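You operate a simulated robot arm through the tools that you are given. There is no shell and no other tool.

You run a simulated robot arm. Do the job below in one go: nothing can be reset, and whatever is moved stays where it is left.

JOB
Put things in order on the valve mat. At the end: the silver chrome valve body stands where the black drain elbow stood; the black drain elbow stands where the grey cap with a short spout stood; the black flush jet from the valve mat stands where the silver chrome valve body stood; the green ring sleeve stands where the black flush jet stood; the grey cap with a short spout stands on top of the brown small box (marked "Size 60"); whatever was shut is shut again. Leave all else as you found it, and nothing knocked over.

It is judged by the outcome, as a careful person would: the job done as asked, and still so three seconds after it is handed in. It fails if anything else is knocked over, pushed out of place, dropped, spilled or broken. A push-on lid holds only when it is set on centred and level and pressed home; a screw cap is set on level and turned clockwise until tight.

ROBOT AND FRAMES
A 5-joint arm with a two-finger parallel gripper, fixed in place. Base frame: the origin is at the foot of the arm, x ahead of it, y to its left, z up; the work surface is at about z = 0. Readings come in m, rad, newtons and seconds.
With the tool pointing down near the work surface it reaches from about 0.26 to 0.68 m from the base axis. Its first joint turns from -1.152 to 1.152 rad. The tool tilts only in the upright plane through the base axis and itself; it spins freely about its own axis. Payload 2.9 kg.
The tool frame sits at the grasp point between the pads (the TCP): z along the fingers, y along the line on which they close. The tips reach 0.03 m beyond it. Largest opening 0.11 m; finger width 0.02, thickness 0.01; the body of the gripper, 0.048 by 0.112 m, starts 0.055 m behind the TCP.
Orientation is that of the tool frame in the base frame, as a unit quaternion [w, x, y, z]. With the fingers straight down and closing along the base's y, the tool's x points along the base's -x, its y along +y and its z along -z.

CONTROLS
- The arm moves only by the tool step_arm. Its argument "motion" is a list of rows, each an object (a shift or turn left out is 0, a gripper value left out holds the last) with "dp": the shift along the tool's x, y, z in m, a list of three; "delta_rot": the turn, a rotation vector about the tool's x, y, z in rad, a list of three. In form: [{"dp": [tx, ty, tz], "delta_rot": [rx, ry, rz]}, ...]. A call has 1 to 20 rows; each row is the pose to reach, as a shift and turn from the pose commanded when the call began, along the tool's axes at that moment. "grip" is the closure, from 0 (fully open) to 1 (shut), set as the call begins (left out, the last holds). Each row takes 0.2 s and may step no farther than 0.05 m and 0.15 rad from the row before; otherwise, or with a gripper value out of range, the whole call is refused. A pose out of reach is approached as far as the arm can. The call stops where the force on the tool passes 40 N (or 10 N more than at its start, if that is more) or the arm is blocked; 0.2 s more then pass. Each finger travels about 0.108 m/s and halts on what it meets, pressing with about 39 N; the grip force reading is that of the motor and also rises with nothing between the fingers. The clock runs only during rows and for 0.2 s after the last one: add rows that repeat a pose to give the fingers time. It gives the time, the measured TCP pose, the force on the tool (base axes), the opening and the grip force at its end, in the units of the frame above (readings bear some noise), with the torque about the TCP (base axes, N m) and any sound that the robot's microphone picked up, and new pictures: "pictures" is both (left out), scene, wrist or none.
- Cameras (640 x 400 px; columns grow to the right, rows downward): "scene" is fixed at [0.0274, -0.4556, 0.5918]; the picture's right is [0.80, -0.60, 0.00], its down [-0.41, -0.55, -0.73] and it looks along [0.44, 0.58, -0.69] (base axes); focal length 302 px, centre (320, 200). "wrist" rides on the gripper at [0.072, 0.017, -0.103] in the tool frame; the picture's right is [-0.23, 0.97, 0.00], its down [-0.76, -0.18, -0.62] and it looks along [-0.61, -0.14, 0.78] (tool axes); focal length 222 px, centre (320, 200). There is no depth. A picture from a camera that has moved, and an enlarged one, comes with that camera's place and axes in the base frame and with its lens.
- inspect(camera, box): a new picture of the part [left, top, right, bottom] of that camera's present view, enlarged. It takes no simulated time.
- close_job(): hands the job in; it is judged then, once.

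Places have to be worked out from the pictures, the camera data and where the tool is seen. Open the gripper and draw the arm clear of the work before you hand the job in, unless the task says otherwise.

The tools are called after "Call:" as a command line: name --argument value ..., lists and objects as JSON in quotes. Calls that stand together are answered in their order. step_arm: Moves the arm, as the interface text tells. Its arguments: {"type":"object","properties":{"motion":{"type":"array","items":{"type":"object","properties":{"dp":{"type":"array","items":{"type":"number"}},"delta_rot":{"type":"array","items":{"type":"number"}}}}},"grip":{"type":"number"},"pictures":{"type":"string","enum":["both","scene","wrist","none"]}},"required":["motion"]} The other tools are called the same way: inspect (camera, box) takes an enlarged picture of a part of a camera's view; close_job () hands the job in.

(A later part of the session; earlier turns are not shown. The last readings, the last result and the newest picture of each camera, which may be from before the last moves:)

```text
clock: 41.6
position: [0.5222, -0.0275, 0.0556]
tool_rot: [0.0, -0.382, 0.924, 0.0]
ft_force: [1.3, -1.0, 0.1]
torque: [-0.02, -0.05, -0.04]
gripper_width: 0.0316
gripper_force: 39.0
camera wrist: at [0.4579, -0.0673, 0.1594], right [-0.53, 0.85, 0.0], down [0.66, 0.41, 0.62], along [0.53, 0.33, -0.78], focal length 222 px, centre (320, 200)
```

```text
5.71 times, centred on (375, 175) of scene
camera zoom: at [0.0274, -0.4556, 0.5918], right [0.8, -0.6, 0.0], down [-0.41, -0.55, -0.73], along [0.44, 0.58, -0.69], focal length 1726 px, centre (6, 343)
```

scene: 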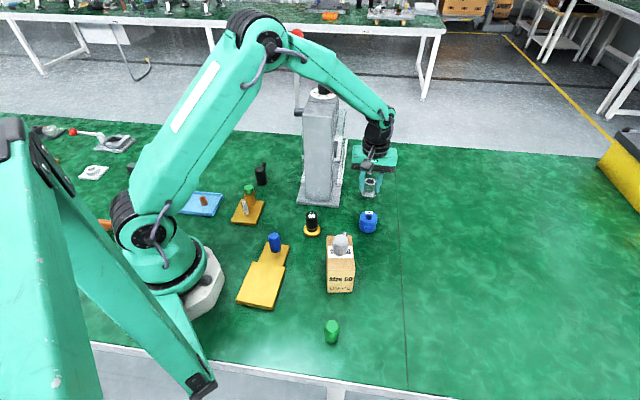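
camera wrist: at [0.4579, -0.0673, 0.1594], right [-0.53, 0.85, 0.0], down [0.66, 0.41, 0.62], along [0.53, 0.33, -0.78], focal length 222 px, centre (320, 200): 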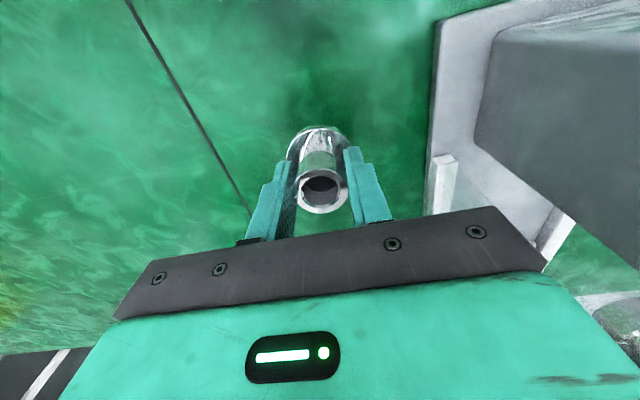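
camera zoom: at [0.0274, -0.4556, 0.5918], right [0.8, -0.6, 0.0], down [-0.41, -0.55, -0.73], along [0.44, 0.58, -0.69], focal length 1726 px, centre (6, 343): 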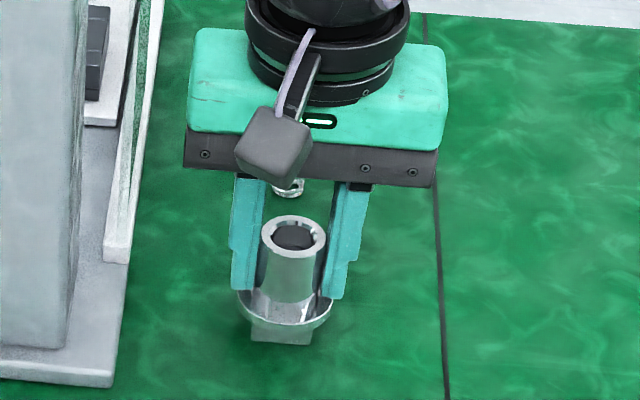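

Firm grip (0.0316 m) above the flange. I lift straight up.

Call:
step_arm --motion '[{"dp": [0, 0, -0.02]}, {"dp": [0, 0, -0.06]}, {"dp": [0, 0, -0.1]}, {"dp": [0, 0, -0.145]}, {"dp": [0, 0, -0.194]}, {"dp": [0, 0, -0.194]}]' --pictures "both"

Call:
inspect --camera "wrist" --box '[220, 100, 420, 240]'

```text
clock: 43.0
position: [0.5214, -0.0275, 0.2509]
tool_rot: [0.0, -0.383, 0.924, 0.0]
ft_force: [-0.4, 0.9, -2.6]
torque: [0.02, 0.02, -0.01]
gripper_width: 0.0319
gripper_force: 38.8
camera wrist: at [0.458, -0.0665, 0.3557], right [-0.53, 0.85, 0.0], down [0.66, 0.41, 0.62], along [0.53, 0.33, -0.78], focal length 222 px, centre (320, 200)
```

scene: 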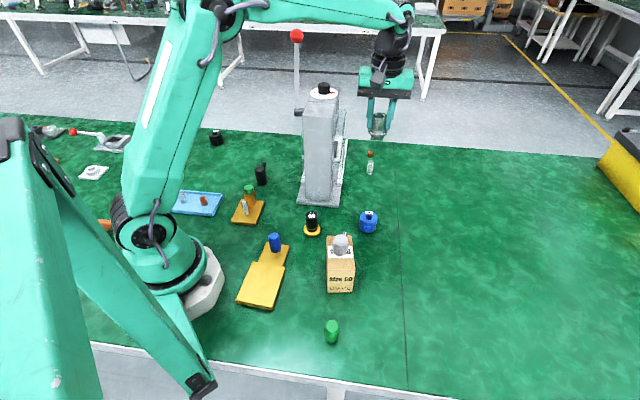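
wrist: 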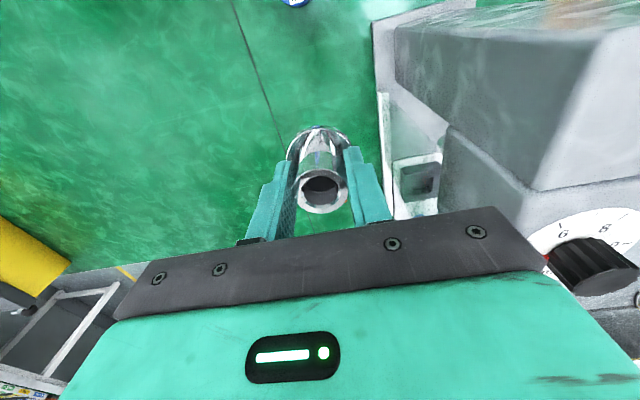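

```text
2.86 times, centred on (320, 170) of wrist
camera zoom: at [0.458, -0.0665, 0.3557], right [-0.53, 0.85, 0.0], down [0.66, 0.41, 0.62], along [0.53, 0.33, -0.78], focal length 635 px, centre (320, 286)
```

zoom: 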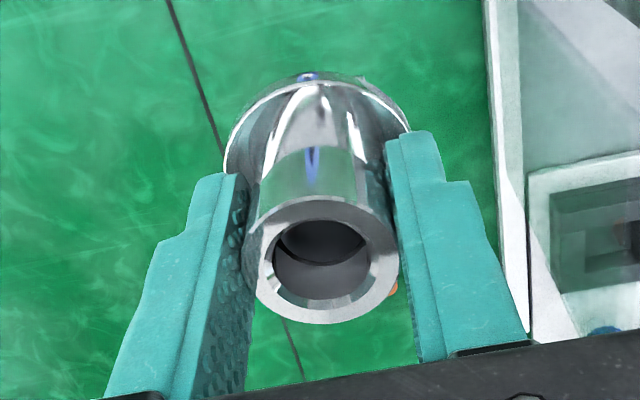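

Chrome body is held level. I carry it back around in front of the press to above the elbow's old place (0.391, 0.320).

Call:
step_arm --motion '[{"dp": [0.0469, 0.0105, 0]}, {"dp": [0.0937, 0.021, 0]}, {"dp": [0.1406, 0.0314, 0]}, {"dp": [0.1874, 0.0419, 0]}, {"dp": [0.1709, 0.0867, 0]}, {"dp": [0.1544, 0.1314, 0]}, {"dp": [0.1379, 0.1762, 0]}, {"dp": [0.1067, 0.205, 0]}, {"dp": [0.0754, 0.2338, 0]}, {"dp": [0.0442, 0.2626, 0]}, {"dp": [0.0129, 0.2914, 0]}, {"dp": [-0.0183, 0.3202, 0]}, {"dp": [-0.063, 0.3261, 0]}, {"dp": [-0.1078, 0.332, 0]}, {"dp": [-0.1525, 0.3379, 0]}, {"dp": [-0.1525, 0.3379, 0]}]' --pictures "both"

```text
clock: 46.4
position: [0.3914, 0.3183, 0.2518]
tool_rot: [-0.001, -0.383, 0.924, 0.0]
ft_force: [0.1, 0.1, -2.5]
torque: [0.0, 0.0, 0.01]
gripper_width: 0.032
gripper_force: 39.1
camera wrist: at [0.3281, 0.2782, 0.3555], right [-0.53, 0.85, 0.0], down [0.66, 0.41, 0.62], along [0.53, 0.33, -0.78], focal length 222 px, centre (320, 200)
```

scene: 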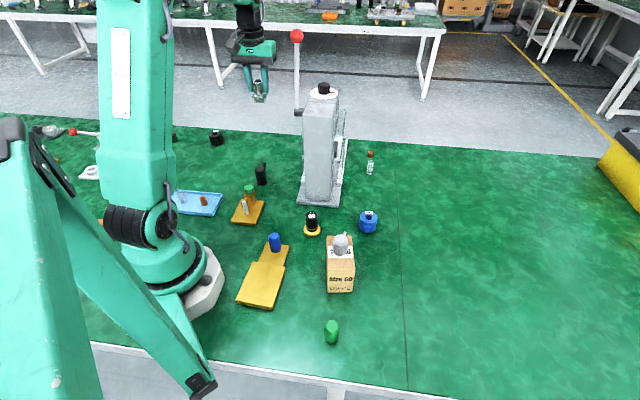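
wrist: 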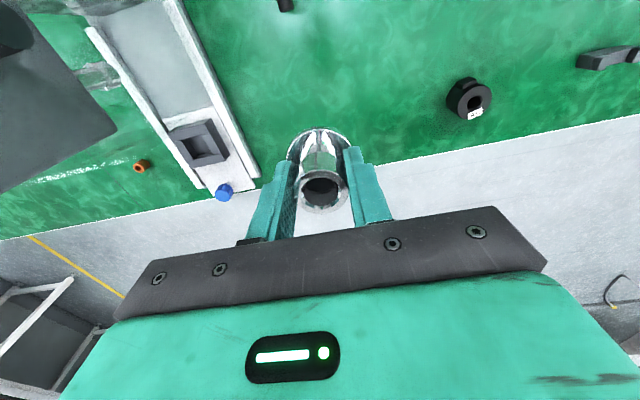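

Arrived above the elbow's old place. Descending to just above the table.

Call:
step_arm --motion '[{"dp": [0, 0, 0.045]}, {"dp": [0, 0, 0.09]}, {"dp": [0, 0, 0.135]}, {"dp": [0, 0, 0.17]}, {"dp": [0, 0, 0.185]}, {"dp": [0, 0, 0.1915]}, {"dp": [0, 0, 0.1915]}]' --pictures "both"

Call:
inspect --camera "scene" --box '[230, 110, 310, 170]'

```text
clock: 48.0
position: [0.391, 0.3174, 0.059]
tool_rot: [0.0, -0.383, 0.924, 0.0]
ft_force: [0.1, 0.3, -2.4]
torque: [-0.03, -0.01, 0.0]
gripper_width: 0.0317
gripper_force: 39.1
camera wrist: at [0.3272, 0.2795, 0.1637], right [-0.53, 0.85, 0.0], down [0.66, 0.41, 0.62], along [0.53, 0.33, -0.78], focal length 222 px, centre (320, 200)
```

scene: 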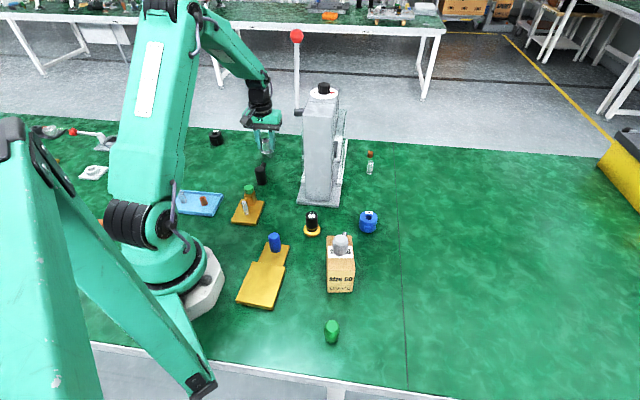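
wrist: 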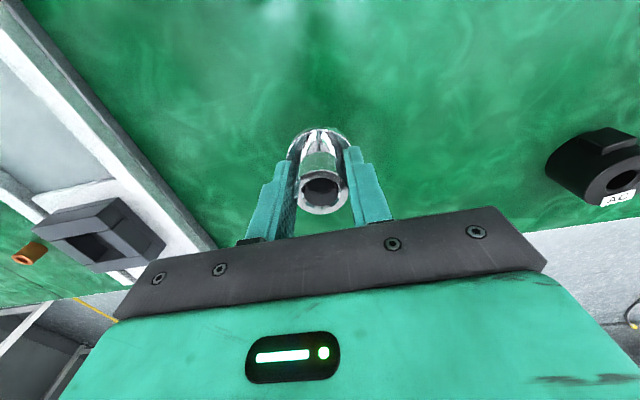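

```text
6.67 times, centred on (270, 140) of scene
camera zoom: at [0.0274, -0.4556, 0.5918], right [0.8, -0.6, 0.0], down [-0.41, -0.55, -0.73], along [0.44, 0.58, -0.69], focal length 2014 px, centre (653, 600)
```

zoom: 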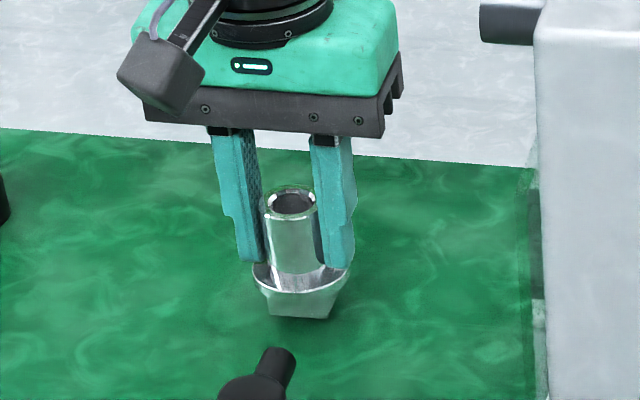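

Call:
step_arm --motion '[{"dp": [0, 0, 0.001]}, {"dp": [0, 0, 0.001]}]' --pictures "none"

```text
clock: 48.6
position: [0.3915, 0.3178, 0.0592]
tool_rot: [0.001, -0.382, 0.924, 0.0]
ft_force: [-0.3, -0.3, -1.7]
torque: [0.0, 0.02, -0.01]
gripper_width: 0.0318
gripper_force: 39.2
```

Call:
step_arm --motion '[{"dp": [0, 0, 0.0007]}, {"dp": [0, 0, 0.0007]}]' --pictures "none"

```text
clock: 49.2
position: [0.3901, 0.3191, 0.0583]
tool_rot: [0.001, -0.382, 0.924, 0.0]
ft_force: [0.2, 0.4, -3.0]
torque: [-0.01, 0.01, 0.03]
gripper_width: 0.0317
gripper_force: 38.5
```

Still hanging free (weight of about 2.5 N on the sensor); one more small step down.

Call:
step_arm --motion '[{"dp": [0, 0, 0.0007]}, {"dp": [0, 0, 0.0007]}]' --pictures "none"

```text
clock: 49.8
position: [0.3911, 0.3185, 0.0567]
tool_rot: [0.001, -0.382, 0.924, 0.0]
ft_force: [-0.1, -0.3, -1.6]
torque: [-0.01, 0.03, -0.01]
gripper_width: 0.0319
gripper_force: 38.4
```

Call:
step_arm --motion '[{"dp": [0, 0, 0.0007]}, {"dp": [0, 0, 0.0007]}]' --pictures "none"

```text
clock: 50.4
position: [0.3919, 0.3193, 0.0564]
tool_rot: [0.0, -0.383, 0.924, 0.001]
ft_force: [-0.1, -0.7, -2.8]
torque: [0.0, -0.02, 0.02]
gripper_width: 0.0316
gripper_force: 38.5
```

Call:
step_arm --motion '[{"dp": [0, 0, 0.0007]}, {"dp": [0, 0, 0.0007]}]' --pictures "scene"

Call:
inspect --camera "scene" --box '[250, 135, 286, 165]'

```text
clock: 51.0
position: [0.3909, 0.3183, 0.0548]
tool_rot: [0.0, -0.383, 0.924, 0.0]
ft_force: [-1.6, 0.5, -1.3]
torque: [0.04, 0.02, 0.02]
gripper_width: 0.0318
gripper_force: 39.4
```

scene: 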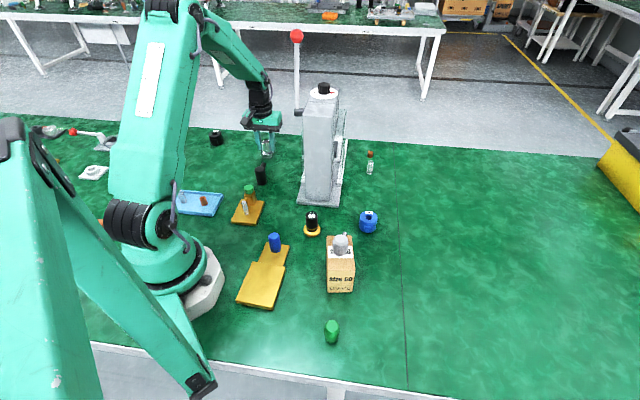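

```text
13.33 times, centred on (268, 150) of scene
camera zoom: at [0.0274, -0.4556, 0.5918], right [0.8, -0.6, 0.0], down [-0.41, -0.55, -0.73], along [0.44, 0.58, -0.69], focal length 4028 px, centre (1013, 867)
```

zoom: 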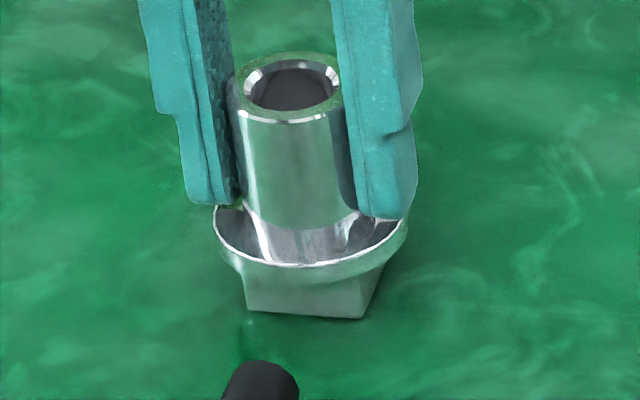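

Call:
step_arm --motion '[{"dp": [0, 0, 0.0006]}, {"dp": [0, 0, 0.0006]}]' --pictures "none"

```text
clock: 51.6
position: [0.3898, 0.3202, 0.0553]
tool_rot: [0.0, -0.382, 0.924, -0.001]
ft_force: [-1.9, -3.0, 4.8]
torque: [-0.13, 0.04, -0.02]
gripper_width: 0.0317
gripper_force: 39.4
```

Contact is made (about 7 N above free weight). Releasing the chrome body.

Call:
step_arm --motion '[{"dp": [0, 0, 0]}, {"dp": [0, 0, 0]}, {"dp": [0, 0, 0]}]' --grip 0.2 --pictures "both"

Call:
inspect --camera "scene" --box '[250, 135, 286, 165]'

Call:
inspect --camera "wrist" --box '[220, 100, 420, 240]'

```text
clock: 52.4
position: [0.3904, 0.3183, 0.0549]
tool_rot: [0.0, -0.382, 0.924, -0.001]
ft_force: [0.0, 0.1, -0.4]
torque: [0.0, -0.02, -0.03]
gripper_width: 0.088
gripper_force: 0.1
camera wrist: at [0.3271, 0.2801, 0.1587], right [-0.53, 0.85, 0.0], down [0.66, 0.41, 0.62], along [0.53, 0.33, -0.78], focal length 222 px, centre (320, 200)
```

scene: 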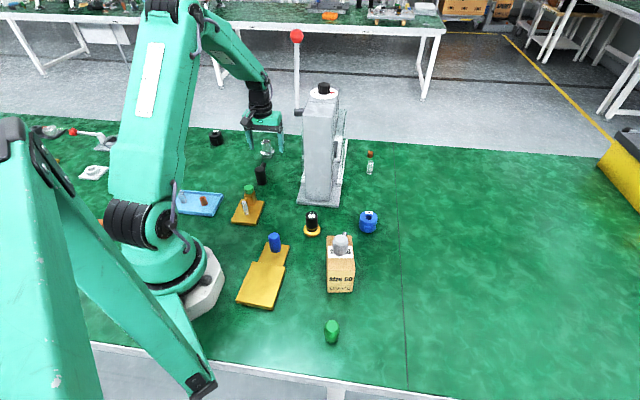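
wrist: 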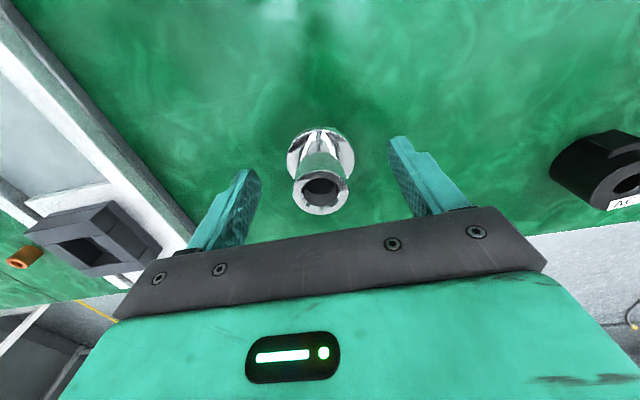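

```text
13.33 times, centred on (268, 150) of scene
camera zoom: at [0.0274, -0.4556, 0.5918], right [0.8, -0.6, 0.0], down [-0.41, -0.55, -0.73], along [0.44, 0.58, -0.69], focal length 4028 px, centre (1013, 867)
```

zoom: 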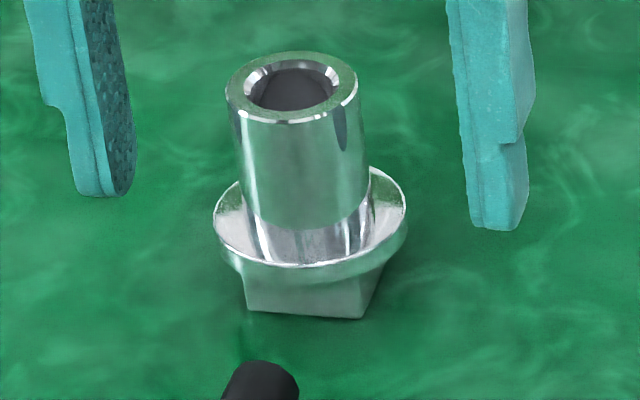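

```text
2.86 times, centred on (320, 170) of wrist
camera zoom: at [0.3271, 0.2801, 0.1587], right [-0.53, 0.85, 0.0], down [0.66, 0.41, 0.62], along [0.53, 0.33, -0.78], focal length 635 px, centre (320, 286)
```

zoom: 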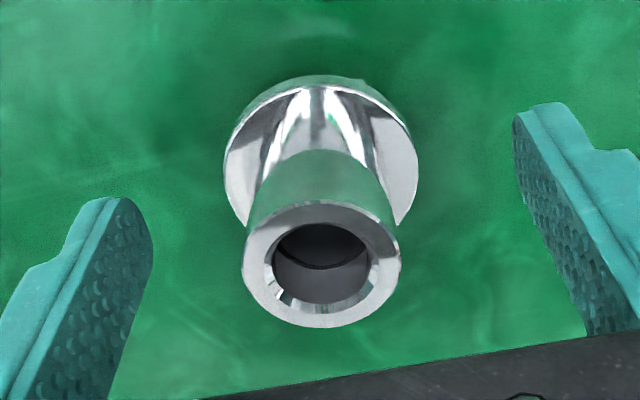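

The chrome body stands level at the elbow's old place. I now lift and go back to hover over the black jet at about (0.318, -0.036).

Call:
step_arm --motion '[{"dp": [0, 0, -0.03]}, {"dp": [0, 0, -0.07]}, {"dp": [0, 0, -0.11]}, {"dp": [0, 0, -0.155]}, {"dp": [0, 0, -0.1959]}, {"dp": [0.0447, -0.0059, -0.1959]}, {"dp": [0.0895, -0.0118, -0.1959]}, {"dp": [0.1342, -0.0177, -0.1959]}, {"dp": [0.1654, -0.0465, -0.1959]}, {"dp": [0.1967, -0.0753, -0.1959]}, {"dp": [0.2279, -0.1041, -0.1959]}, {"dp": [0.2592, -0.1329, -0.1959]}, {"dp": [0.2904, -0.1617, -0.1959]}, {"dp": [0.3031, -0.1999, -0.1959]}, {"dp": [0.3031, -0.1999, -0.1959]}]' --pictures "both"

Call:
inspect --camera "wrist" --box '[280, 50, 360, 130]'

Call:
inspect --camera "scene" --box '[240, 130, 290, 190]'

```text
clock: 55.6
position: [0.3204, -0.0388, 0.2491]
tool_rot: [0.001, -0.383, 0.924, 0.0]
ft_force: [-0.7, -0.7, 0.7]
torque: [0.0, -0.02, -0.01]
gripper_width: 0.0881
gripper_force: 0.1
camera wrist: at [0.2557, -0.0764, 0.3531], right [-0.53, 0.85, 0.0], down [0.66, 0.41, 0.62], along [0.53, 0.33, -0.78], focal length 222 px, centre (320, 200)
```

scene: 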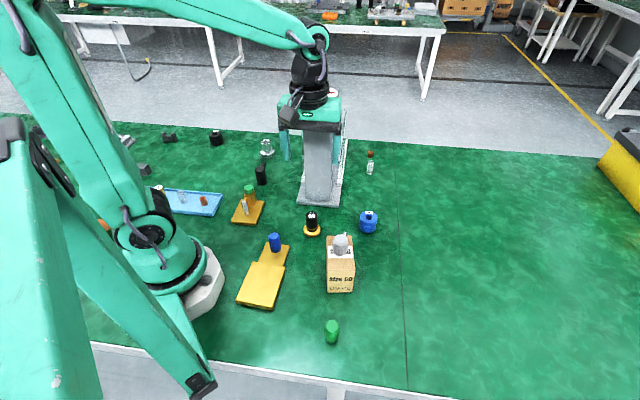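
wrist: 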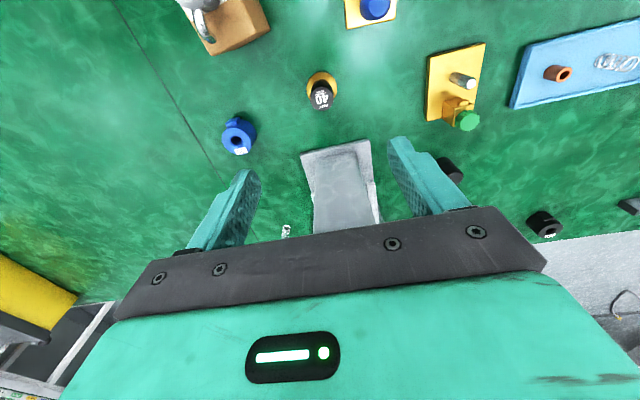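

```text
5.00 times, centred on (320, 90) of wrist
camera zoom: at [0.2557, -0.0764, 0.3531], right [-0.53, 0.85, 0.0], down [0.66, 0.41, 0.62], along [0.53, 0.33, -0.78], focal length 1111 px, centre (320, 750)
```

zoom: 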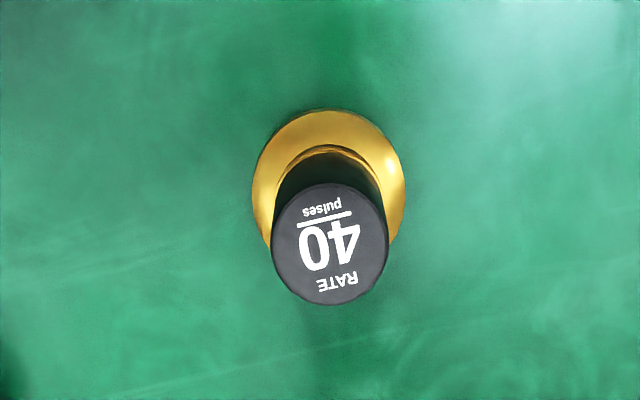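

```text
6.67 times, centred on (265, 160) of scene
camera zoom: at [0.0274, -0.4556, 0.5918], right [0.8, -0.6, 0.0], down [-0.41, -0.55, -0.73], along [0.44, 0.58, -0.69], focal length 2014 px, centre (687, 467)
```

zoom: 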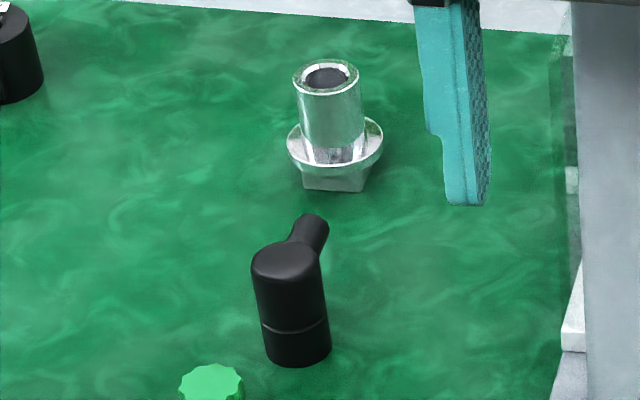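

The jet is 2.6 mm to the +y side of the TCP. I correct and descend to z = 0.056 so the tips close on the upper black barrel.

Call:
step_arm --motion '[{"dp": [0.0003, 0.0026, 0.045]}, {"dp": [0.0003, 0.0026, 0.09]}, {"dp": [0.0003, 0.0026, 0.135]}, {"dp": [0.0003, 0.0026, 0.17]}, {"dp": [0.0003, 0.0026, 0.185]}, {"dp": [0.0003, 0.0026, 0.194]}, {"dp": [0.0003, 0.0026, 0.194]}]' --pictures "both"

Call:
inspect --camera "wrist" --box '[220, 100, 420, 240]'

Call:
inspect --camera "scene" --box '[280, 170, 350, 250]'

```text
clock: 57.2
position: [0.3165, -0.0337, 0.0568]
tool_rot: [0.0, -0.382, 0.924, -0.001]
ft_force: [-0.3, -0.4, 0.1]
torque: [0.03, 0.01, 0.0]
gripper_width: 0.0879
gripper_force: 0.0
camera wrist: at [0.2537, -0.0722, 0.1596], right [-0.53, 0.85, 0.0], down [0.66, 0.41, 0.62], along [0.53, 0.33, -0.78], focal length 222 px, centre (320, 200)
```

scene: 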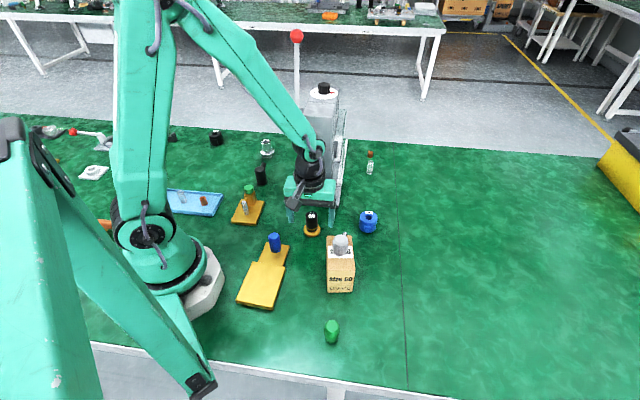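
wrist: 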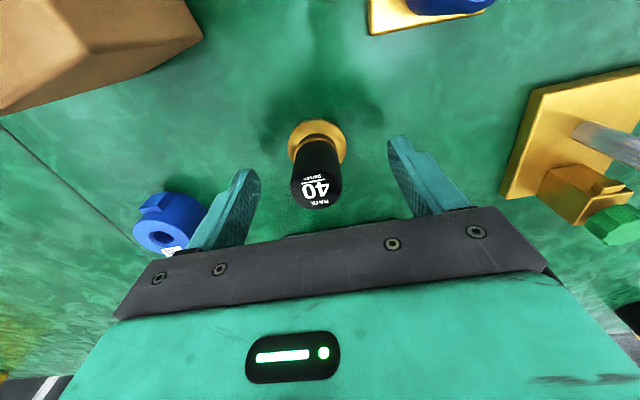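

```text
2.86 times, centred on (320, 170) of wrist
camera zoom: at [0.2537, -0.0722, 0.1596], right [-0.53, 0.85, 0.0], down [0.66, 0.41, 0.62], along [0.53, 0.33, -0.78], focal length 635 px, centre (320, 286)
```

zoom: 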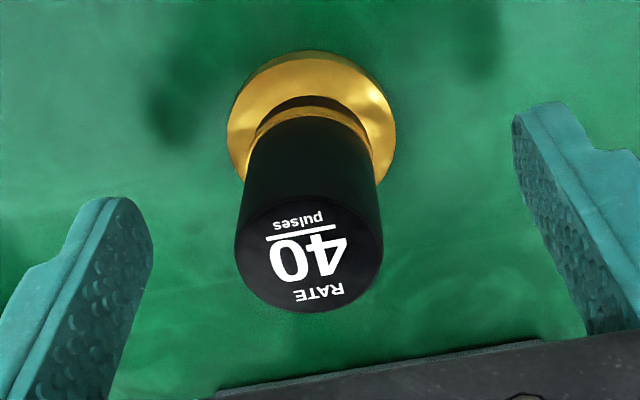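

```text
5.00 times, centred on (315, 210) of scene
camera zoom: at [0.0274, -0.4556, 0.5918], right [0.8, -0.6, 0.0], down [-0.41, -0.55, -0.73], along [0.44, 0.58, -0.69], focal length 1510 px, centre (345, 150)
```

zoom: 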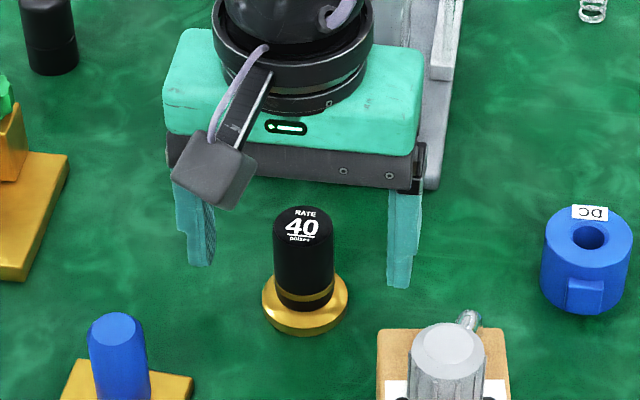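

The near view shows the jet 3 mm toward +x and 1.4 mm toward -y of the tool; I shift to match and then close.

Call:
step_arm --motion '[{"dp": [0.003, -0.0012, 0]}, {"dp": [0.003, -0.0012, 0]}]' --pictures "none"

Call:
inspect --camera "wrist" --box '[220, 100, 420, 240]'

Call:
step_arm --motion '[{"dp": [0, 0, 0]}, {"dp": [0, 0, 0]}, {"dp": [0, 0, 0]}, {"dp": [0, 0, 0]}]' --grip 1 --pictures "both"

Call:
inspect --camera "wrist" --box '[220, 100, 420, 240]'

Call:
inspect --camera "scene" --box '[280, 170, 350, 250]'

```text
clock: 57.8
position: [0.3162, -0.0371, 0.0552]
tool_rot: [0.001, -0.383, 0.924, 0.001]
ft_force: [0.3, 0.2, 0.0]
torque: [-0.01, 0.01, 0.01]
gripper_width: 0.088
gripper_force: 0.0
```

```text
2.86 times, centred on (320, 170) of wrist
camera zoom: at [0.252, -0.0755, 0.1598], right [-0.53, 0.85, 0.0], down [0.66, 0.41, 0.62], along [0.53, 0.33, -0.78], focal length 635 px, centre (320, 286)
```

zoom: 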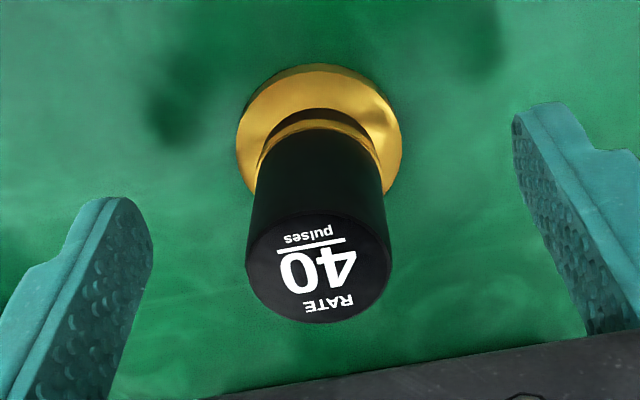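

```text
clock: 58.8
position: [0.3158, -0.0354, 0.0557]
tool_rot: [0.0, -0.383, 0.924, -0.001]
ft_force: [1.2, -1.9, -1.1]
torque: [-0.04, -0.04, 0.0]
gripper_width: 0.0291
gripper_force: 39.4
camera wrist: at [0.2521, -0.0755, 0.1598], right [-0.53, 0.85, 0.0], down [0.66, 0.41, 0.62], along [0.53, 0.33, -0.78], focal length 222 px, centre (320, 200)
```

scene: 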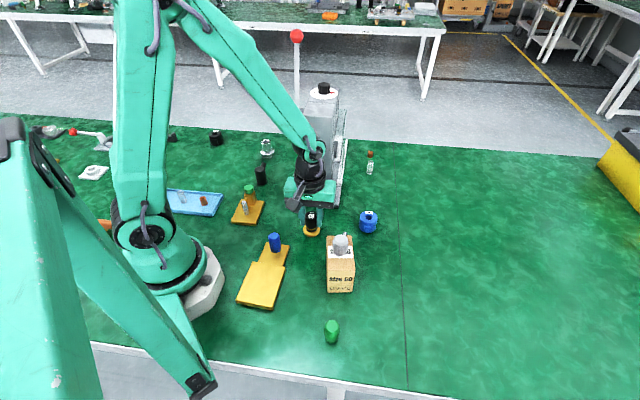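
wrist: 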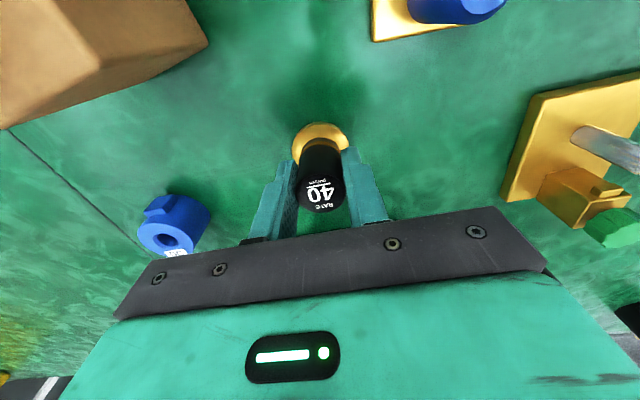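

```text
2.86 times, centred on (320, 170) of wrist
camera zoom: at [0.2521, -0.0755, 0.1598], right [-0.53, 0.85, 0.0], down [0.66, 0.41, 0.62], along [0.53, 0.33, -0.78], focal length 635 px, centre (320, 286)
```

zoom: 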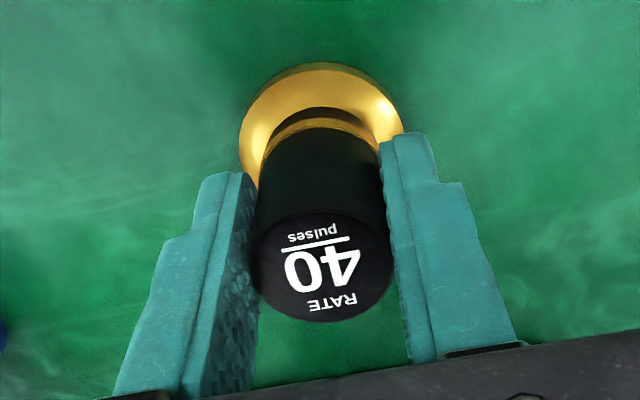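

```text
5.00 times, centred on (315, 210) of scene
camera zoom: at [0.0274, -0.4556, 0.5918], right [0.8, -0.6, 0.0], down [-0.41, -0.55, -0.73], along [0.44, 0.58, -0.69], focal length 1510 px, centre (345, 150)
```

zoom: 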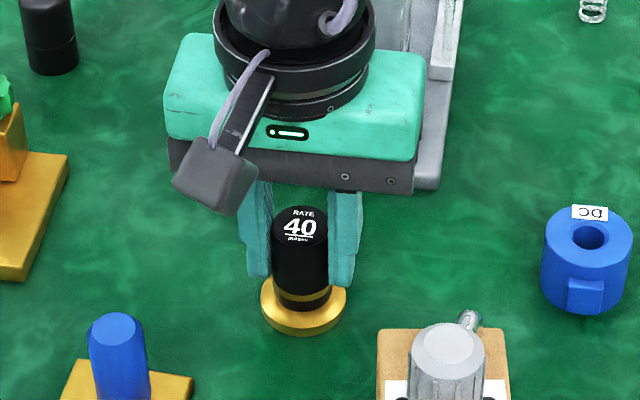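

Grip is on the barrel (0.0291 m). I lift 3 cm and check the gold flange comes along.

Call:
step_arm --motion '[{"dp": [0, 0, -0.01]}, {"dp": [0, 0, -0.03]}, {"dp": [0, 0, -0.03]}]' --pictures "scene"

Call:
inspect --camera "scene" --box '[280, 170, 350, 250]'

```text
clock: 59.6
position: [0.3148, -0.0372, 0.0877]
tool_rot: [-0.001, -0.383, 0.924, 0.001]
ft_force: [-0.8, -0.2, -1.1]
torque: [0.01, 0.03, 0.0]
gripper_width: 0.0289
gripper_force: 39.2
```

scene: 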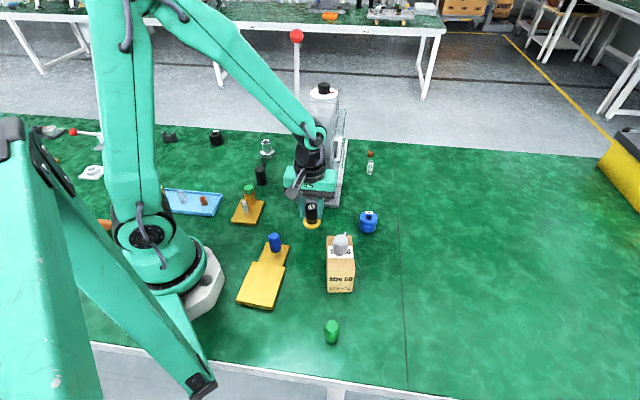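

```text
5.00 times, centred on (315, 210) of scene
camera zoom: at [0.0274, -0.4556, 0.5918], right [0.8, -0.6, 0.0], down [-0.41, -0.55, -0.73], along [0.44, 0.58, -0.69], focal length 1510 px, centre (345, 150)
```

zoom: 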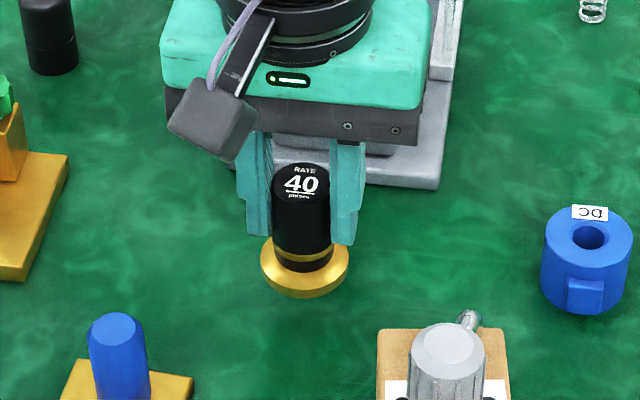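

The whole jet with its flange comes up as one piece. I raise it to z = 0.25 and carry it around to above the chrome body's old place (0.523, -0.027).

Call:
step_arm --motion '[{"dp": [0, 0, -0.041]}, {"dp": [0, 0, -0.082]}, {"dp": [0, 0, -0.123]}, {"dp": [0, 0, -0.164]}, {"dp": [0.0112, -0.0325, -0.164]}, {"dp": [0.0223, -0.0651, -0.164]}, {"dp": [0.0335, -0.0976, -0.164]}, {"dp": [-0.0135, -0.1083, -0.164]}, {"dp": [-0.0605, -0.119, -0.164]}, {"dp": [-0.1074, -0.1297, -0.164]}, {"dp": [-0.1544, -0.1404, -0.164]}, {"dp": [-0.1544, -0.1404, -0.164]}]' --pictures "both"

```text
clock: 62.2
position: [0.5214, -0.0274, 0.2523]
tool_rot: [0.0, -0.383, 0.924, 0.0]
ft_force: [-1.1, 0.0, -1.9]
torque: [-0.02, -0.01, 0.0]
gripper_width: 0.0292
gripper_force: 38.7
camera wrist: at [0.4578, -0.0652, 0.3565], right [-0.53, 0.85, 0.0], down [0.66, 0.41, 0.62], along [0.53, 0.33, -0.78], focal length 222 px, centre (320, 200)
```

scene: 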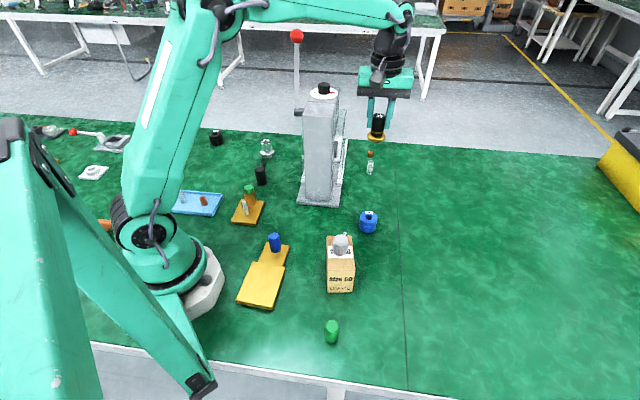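
wrist: 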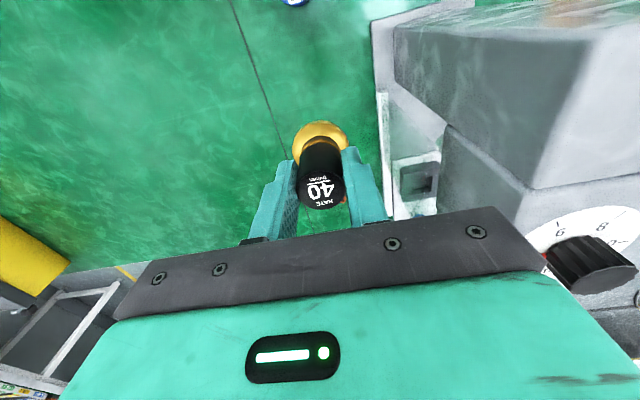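

Descending to just above the table at the chrome's old place.

Call:
step_arm --motion '[{"dp": [0, 0, 0.045]}, {"dp": [0, 0, 0.09]}, {"dp": [0, 0, 0.135]}, {"dp": [0, 0, 0.17]}, {"dp": [0, 0, 0.185]}, {"dp": [0, 0, 0.191]}, {"dp": [0, 0, 0.191]}]' --pictures "both"

Call:
inspect --camera "scene" --box '[340, 140, 410, 210]'

```text
clock: 63.8
position: [0.5233, -0.0288, 0.0603]
tool_rot: [-0.001, -0.383, 0.924, 0.0]
ft_force: [-1.7, -0.7, 2.9]
torque: [-0.03, 0.12, 0.03]
gripper_width: 0.0292
gripper_force: 39.6
camera wrist: at [0.4586, -0.0679, 0.1639], right [-0.53, 0.85, 0.0], down [0.66, 0.41, 0.62], along [0.53, 0.33, -0.78], focal length 222 px, centre (320, 200)
```

scene: 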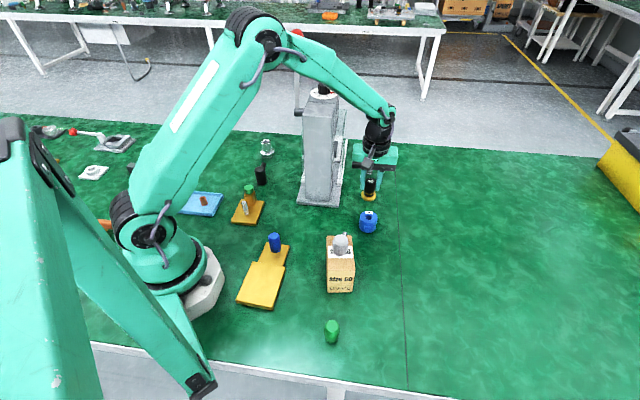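
wrist: 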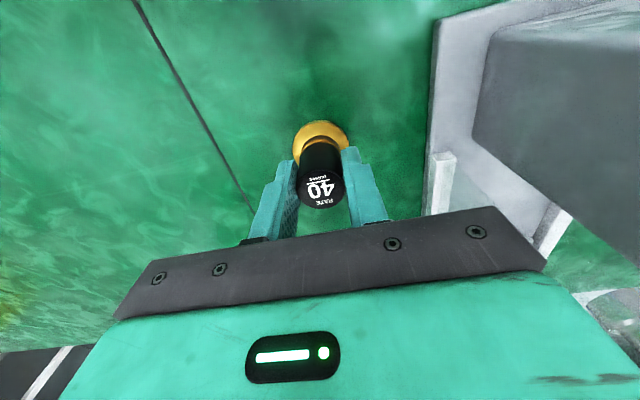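

```text
5.71 times, centred on (375, 175) of scene
camera zoom: at [0.0274, -0.4556, 0.5918], right [0.8, -0.6, 0.0], down [-0.41, -0.55, -0.73], along [0.44, 0.58, -0.69], focal length 1726 px, centre (6, 343)
```

zoom: 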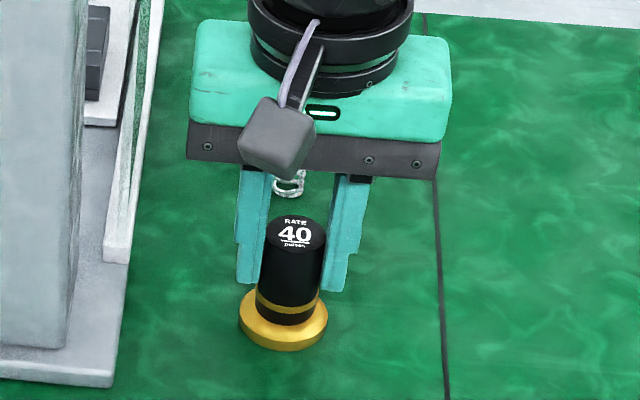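

Call:
inspect --camera "wrist" --box '[220, 100, 420, 240]'

Call:
step_arm --motion '[{"dp": [0, 0, 0]}]' --pictures "none"

```text
2.86 times, centred on (320, 170) of wrist
camera zoom: at [0.4586, -0.0679, 0.1639], right [-0.53, 0.85, 0.0], down [0.66, 0.41, 0.62], along [0.53, 0.33, -0.78], focal length 635 px, centre (320, 286)
```

zoom: 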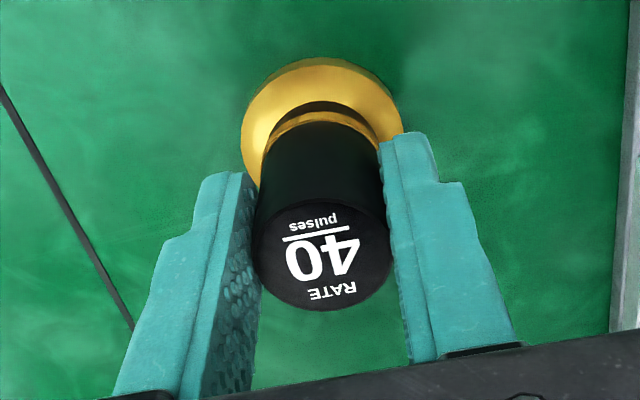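

```text
clock: 64.2
position: [0.5214, -0.0291, 0.0606]
tool_rot: [0.0, -0.382, 0.924, 0.001]
ft_force: [-1.3, -1.5, 1.2]
torque: [0.02, 0.05, -0.03]
gripper_width: 0.0291
gripper_force: 39.1
```

The jet slid about 3 mm down in the grip, so it is already touching the table lightly. I lower another half millimetre to confirm.

Call:
step_arm --motion '[{"dp": [0, 0, 0.0005]}, {"dp": [0, 0, 0.0005]}]' --pictures "none"

```text
clock: 64.8
position: [0.5223, -0.0289, 0.0608]
tool_rot: [0.0, -0.383, 0.924, 0.0]
ft_force: [1.0, -2.2, 1.5]
torque: [-0.1, -0.07, 0.0]
gripper_width: 0.0289
gripper_force: 38.6
```

Call:
step_arm --motion '[{"dp": [0, 0, 0.0005]}, {"dp": [0, 0, 0.0005]}]' --pictures "none"

```text
clock: 65.4
position: [0.5223, -0.0282, 0.0598]
tool_rot: [0.0, -0.383, 0.924, 0.001]
ft_force: [-3.7, -3.7, 8.1]
torque: [-0.23, 0.06, -0.03]
gripper_width: 0.0288
gripper_force: 38.7
```

Clear contact now (about 10 N above free weight). Releasing to a 0.07 m opening, clear of the rail.

Call:
step_arm --motion '[{"dp": [0, 0, 0]}, {"dp": [0, 0, 0]}, {"dp": [0, 0, 0]}]' --grip 0.36 --pictures "both"

Call:
inspect --camera "scene" --box '[340, 140, 410, 210]'

Call:
inspect --camera "wrist" --box '[220, 100, 420, 240]'

```text
clock: 66.2
position: [0.5235, -0.0286, 0.0601]
tool_rot: [0.001, -0.383, 0.924, 0.001]
ft_force: [-0.3, 0.4, -0.3]
torque: [0.02, 0.01, -0.03]
gripper_width: 0.0704
gripper_force: 0.1
camera wrist: at [0.4587, -0.0672, 0.1628], right [-0.53, 0.85, 0.0], down [0.66, 0.41, 0.62], along [0.53, 0.33, -0.78], focal length 222 px, centre (320, 200)
```

scene: 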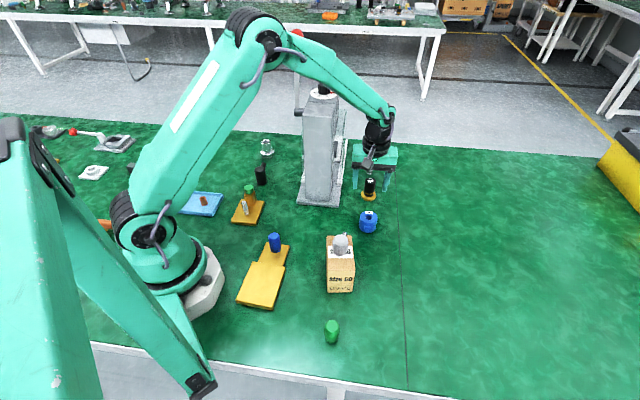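
wrist: 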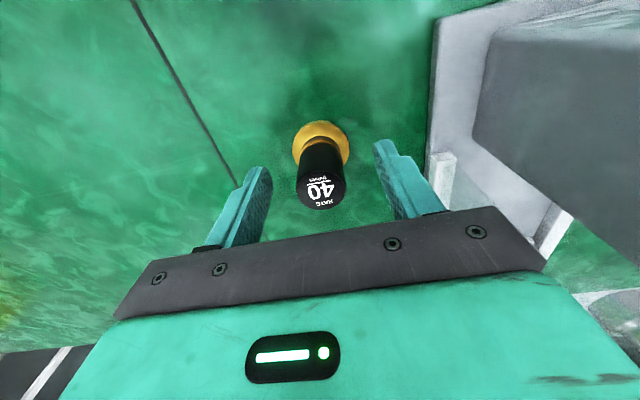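

```text
5.71 times, centred on (375, 175) of scene
camera zoom: at [0.0274, -0.4556, 0.5918], right [0.8, -0.6, 0.0], down [-0.41, -0.55, -0.73], along [0.44, 0.58, -0.69], focal length 1726 px, centre (6, 343)
```

zoom: 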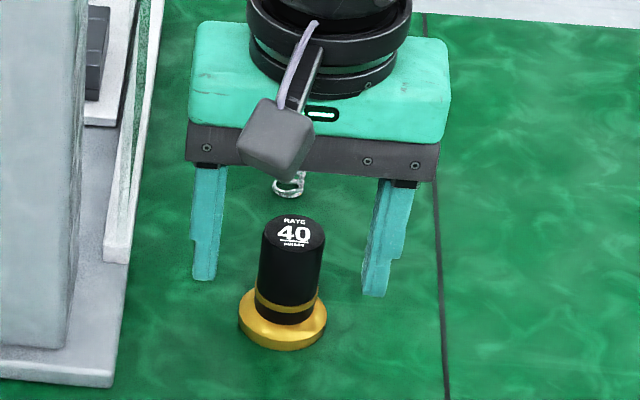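

```text
2.86 times, centred on (320, 170) of wrist
camera zoom: at [0.4587, -0.0672, 0.1628], right [-0.53, 0.85, 0.0], down [0.66, 0.41, 0.62], along [0.53, 0.33, -0.78], focal length 635 px, centre (320, 286)
```

zoom: 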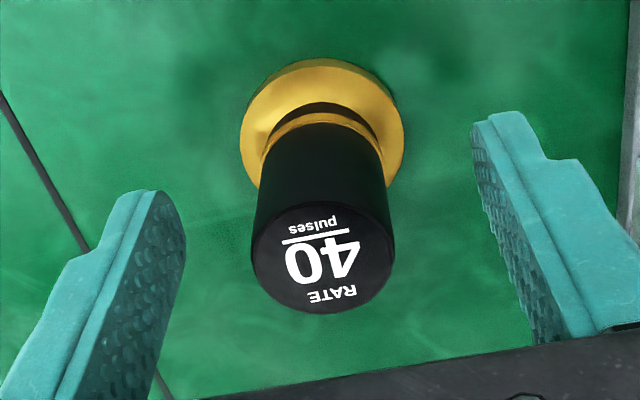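

The jet stands upright at the chrome's old place. I lift and go to hover over the green sleeve at about (0.1885, -0.279).

Call:
step_arm --motion '[{"dp": [0, 0, -0.03]}, {"dp": [0, 0, -0.07]}, {"dp": [0, 0, -0.11]}, {"dp": [0, 0, -0.15]}, {"dp": [0, 0, -0.192]}, {"dp": [0.047, 0.0107, -0.192]}, {"dp": [0.094, 0.0215, -0.192]}, {"dp": [0.141, 0.0322, -0.192]}, {"dp": [0.188, 0.0429, -0.192]}, {"dp": [0.2333, 0.046, -0.192]}, {"dp": [0.2787, 0.0492, -0.192]}, {"dp": [0.324, 0.0523, -0.192]}, {"dp": [0.3694, 0.0555, -0.192]}, {"dp": [0.4147, 0.0586, -0.192]}, {"dp": [0.4147, 0.0586, -0.192]}]' --pictures "both"

Call:
inspect --camera "wrist" --box '[280, 50, 360, 130]'

Call:
inspect --camera "scene" --box '[340, 140, 410, 210]'

```text
clock: 69.4
position: [0.1887, -0.279, 0.2508]
tool_rot: [0.001, -0.382, 0.924, 0.0]
ft_force: [0.1, -0.5, 0.3]
torque: [-0.03, 0.01, 0.02]
gripper_width: 0.0705
gripper_force: 0.0
camera wrist: at [0.1252, -0.3192, 0.3545], right [-0.53, 0.85, 0.0], down [0.66, 0.41, 0.62], along [0.53, 0.33, -0.78], focal length 222 px, centre (320, 200)
```

scene: 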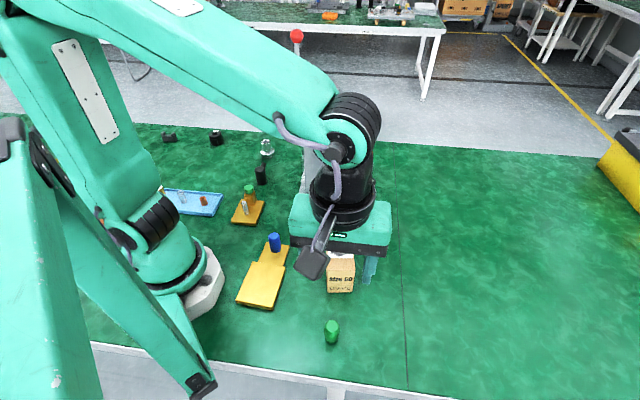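
wrist: 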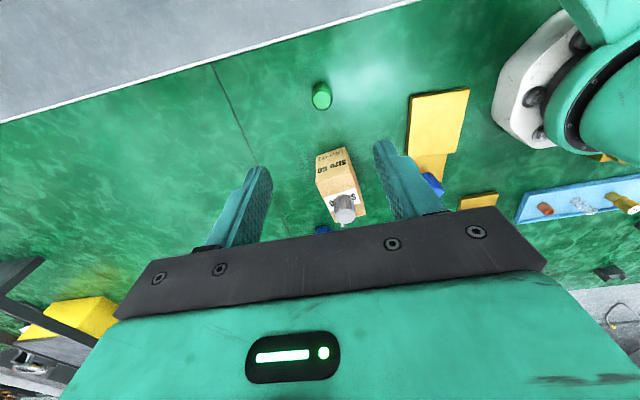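

```text
5.00 times, centred on (320, 90) of wrist
camera zoom: at [0.1252, -0.3192, 0.3545], right [-0.53, 0.85, 0.0], down [0.66, 0.41, 0.62], along [0.53, 0.33, -0.78], focal length 1111 px, centre (320, 750)
```

zoom: 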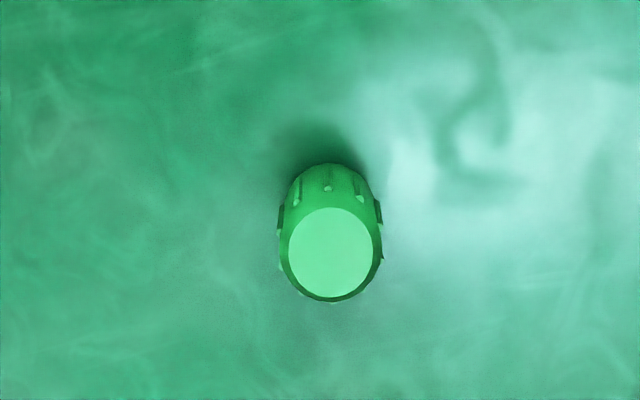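

```text
5.71 times, centred on (375, 175) of scene
camera zoom: at [0.0274, -0.4556, 0.5918], right [0.8, -0.6, 0.0], down [-0.41, -0.55, -0.73], along [0.44, 0.58, -0.69], focal length 1726 px, centre (6, 343)
```

zoom: 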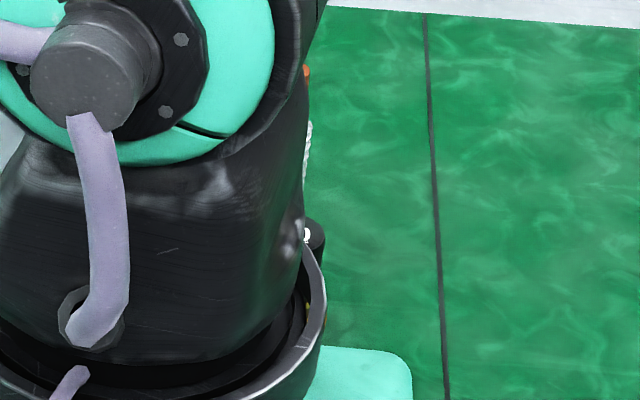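

The green sleeve is within 4 mm of the TCP. I correct and descend to z = 0.11 for a closer check.

Call:
step_arm --motion '[{"dp": [-0.0034, 0.0021, 0.045]}, {"dp": [-0.0034, 0.0021, 0.09]}, {"dp": [-0.0034, 0.0021, 0.14]}, {"dp": [-0.0034, 0.0021, 0.14]}]' --grip 0.15 --pictures "both"

Call:
inspect --camera "wrist" --box '[220, 80, 420, 220]'

```text
clock: 70.4
position: [0.1911, -0.2743, 0.1102]
tool_rot: [0.0, -0.382, 0.924, 0.0]
ft_force: [-0.5, 0.3, 0.5]
torque: [-0.02, -0.03, -0.01]
gripper_width: 0.0935
gripper_force: 0.0
camera wrist: at [0.1264, -0.3139, 0.213], right [-0.53, 0.85, 0.0], down [0.66, 0.41, 0.62], along [0.53, 0.33, -0.78], focal length 222 px, centre (320, 200)
```

scene: 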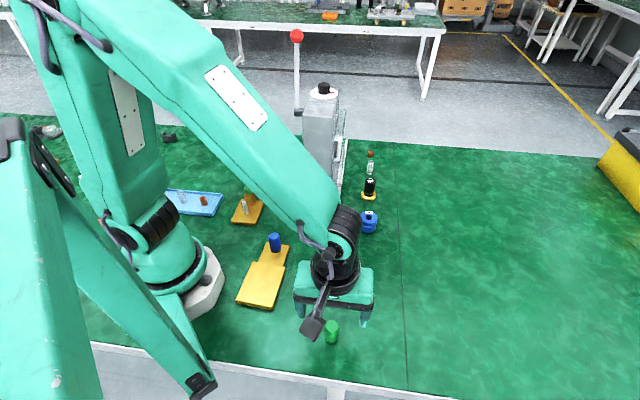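
wrist: 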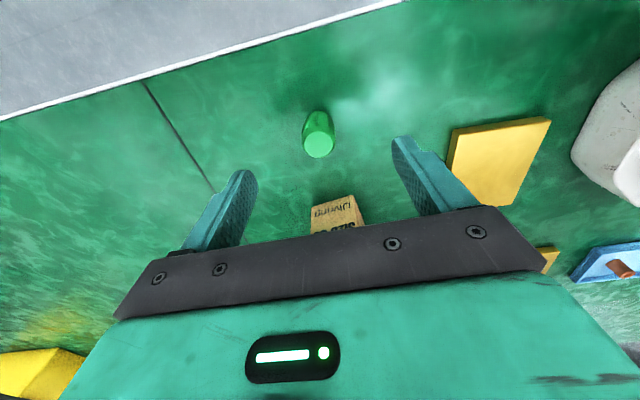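

```text
2.86 times, centred on (320, 150) of wrist
camera zoom: at [0.1264, -0.3139, 0.213], right [-0.53, 0.85, 0.0], down [0.66, 0.41, 0.62], along [0.53, 0.33, -0.78], focal length 635 px, centre (320, 343)
```

zoom: 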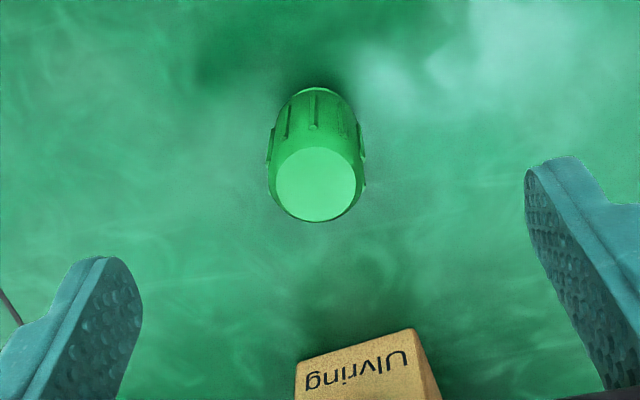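

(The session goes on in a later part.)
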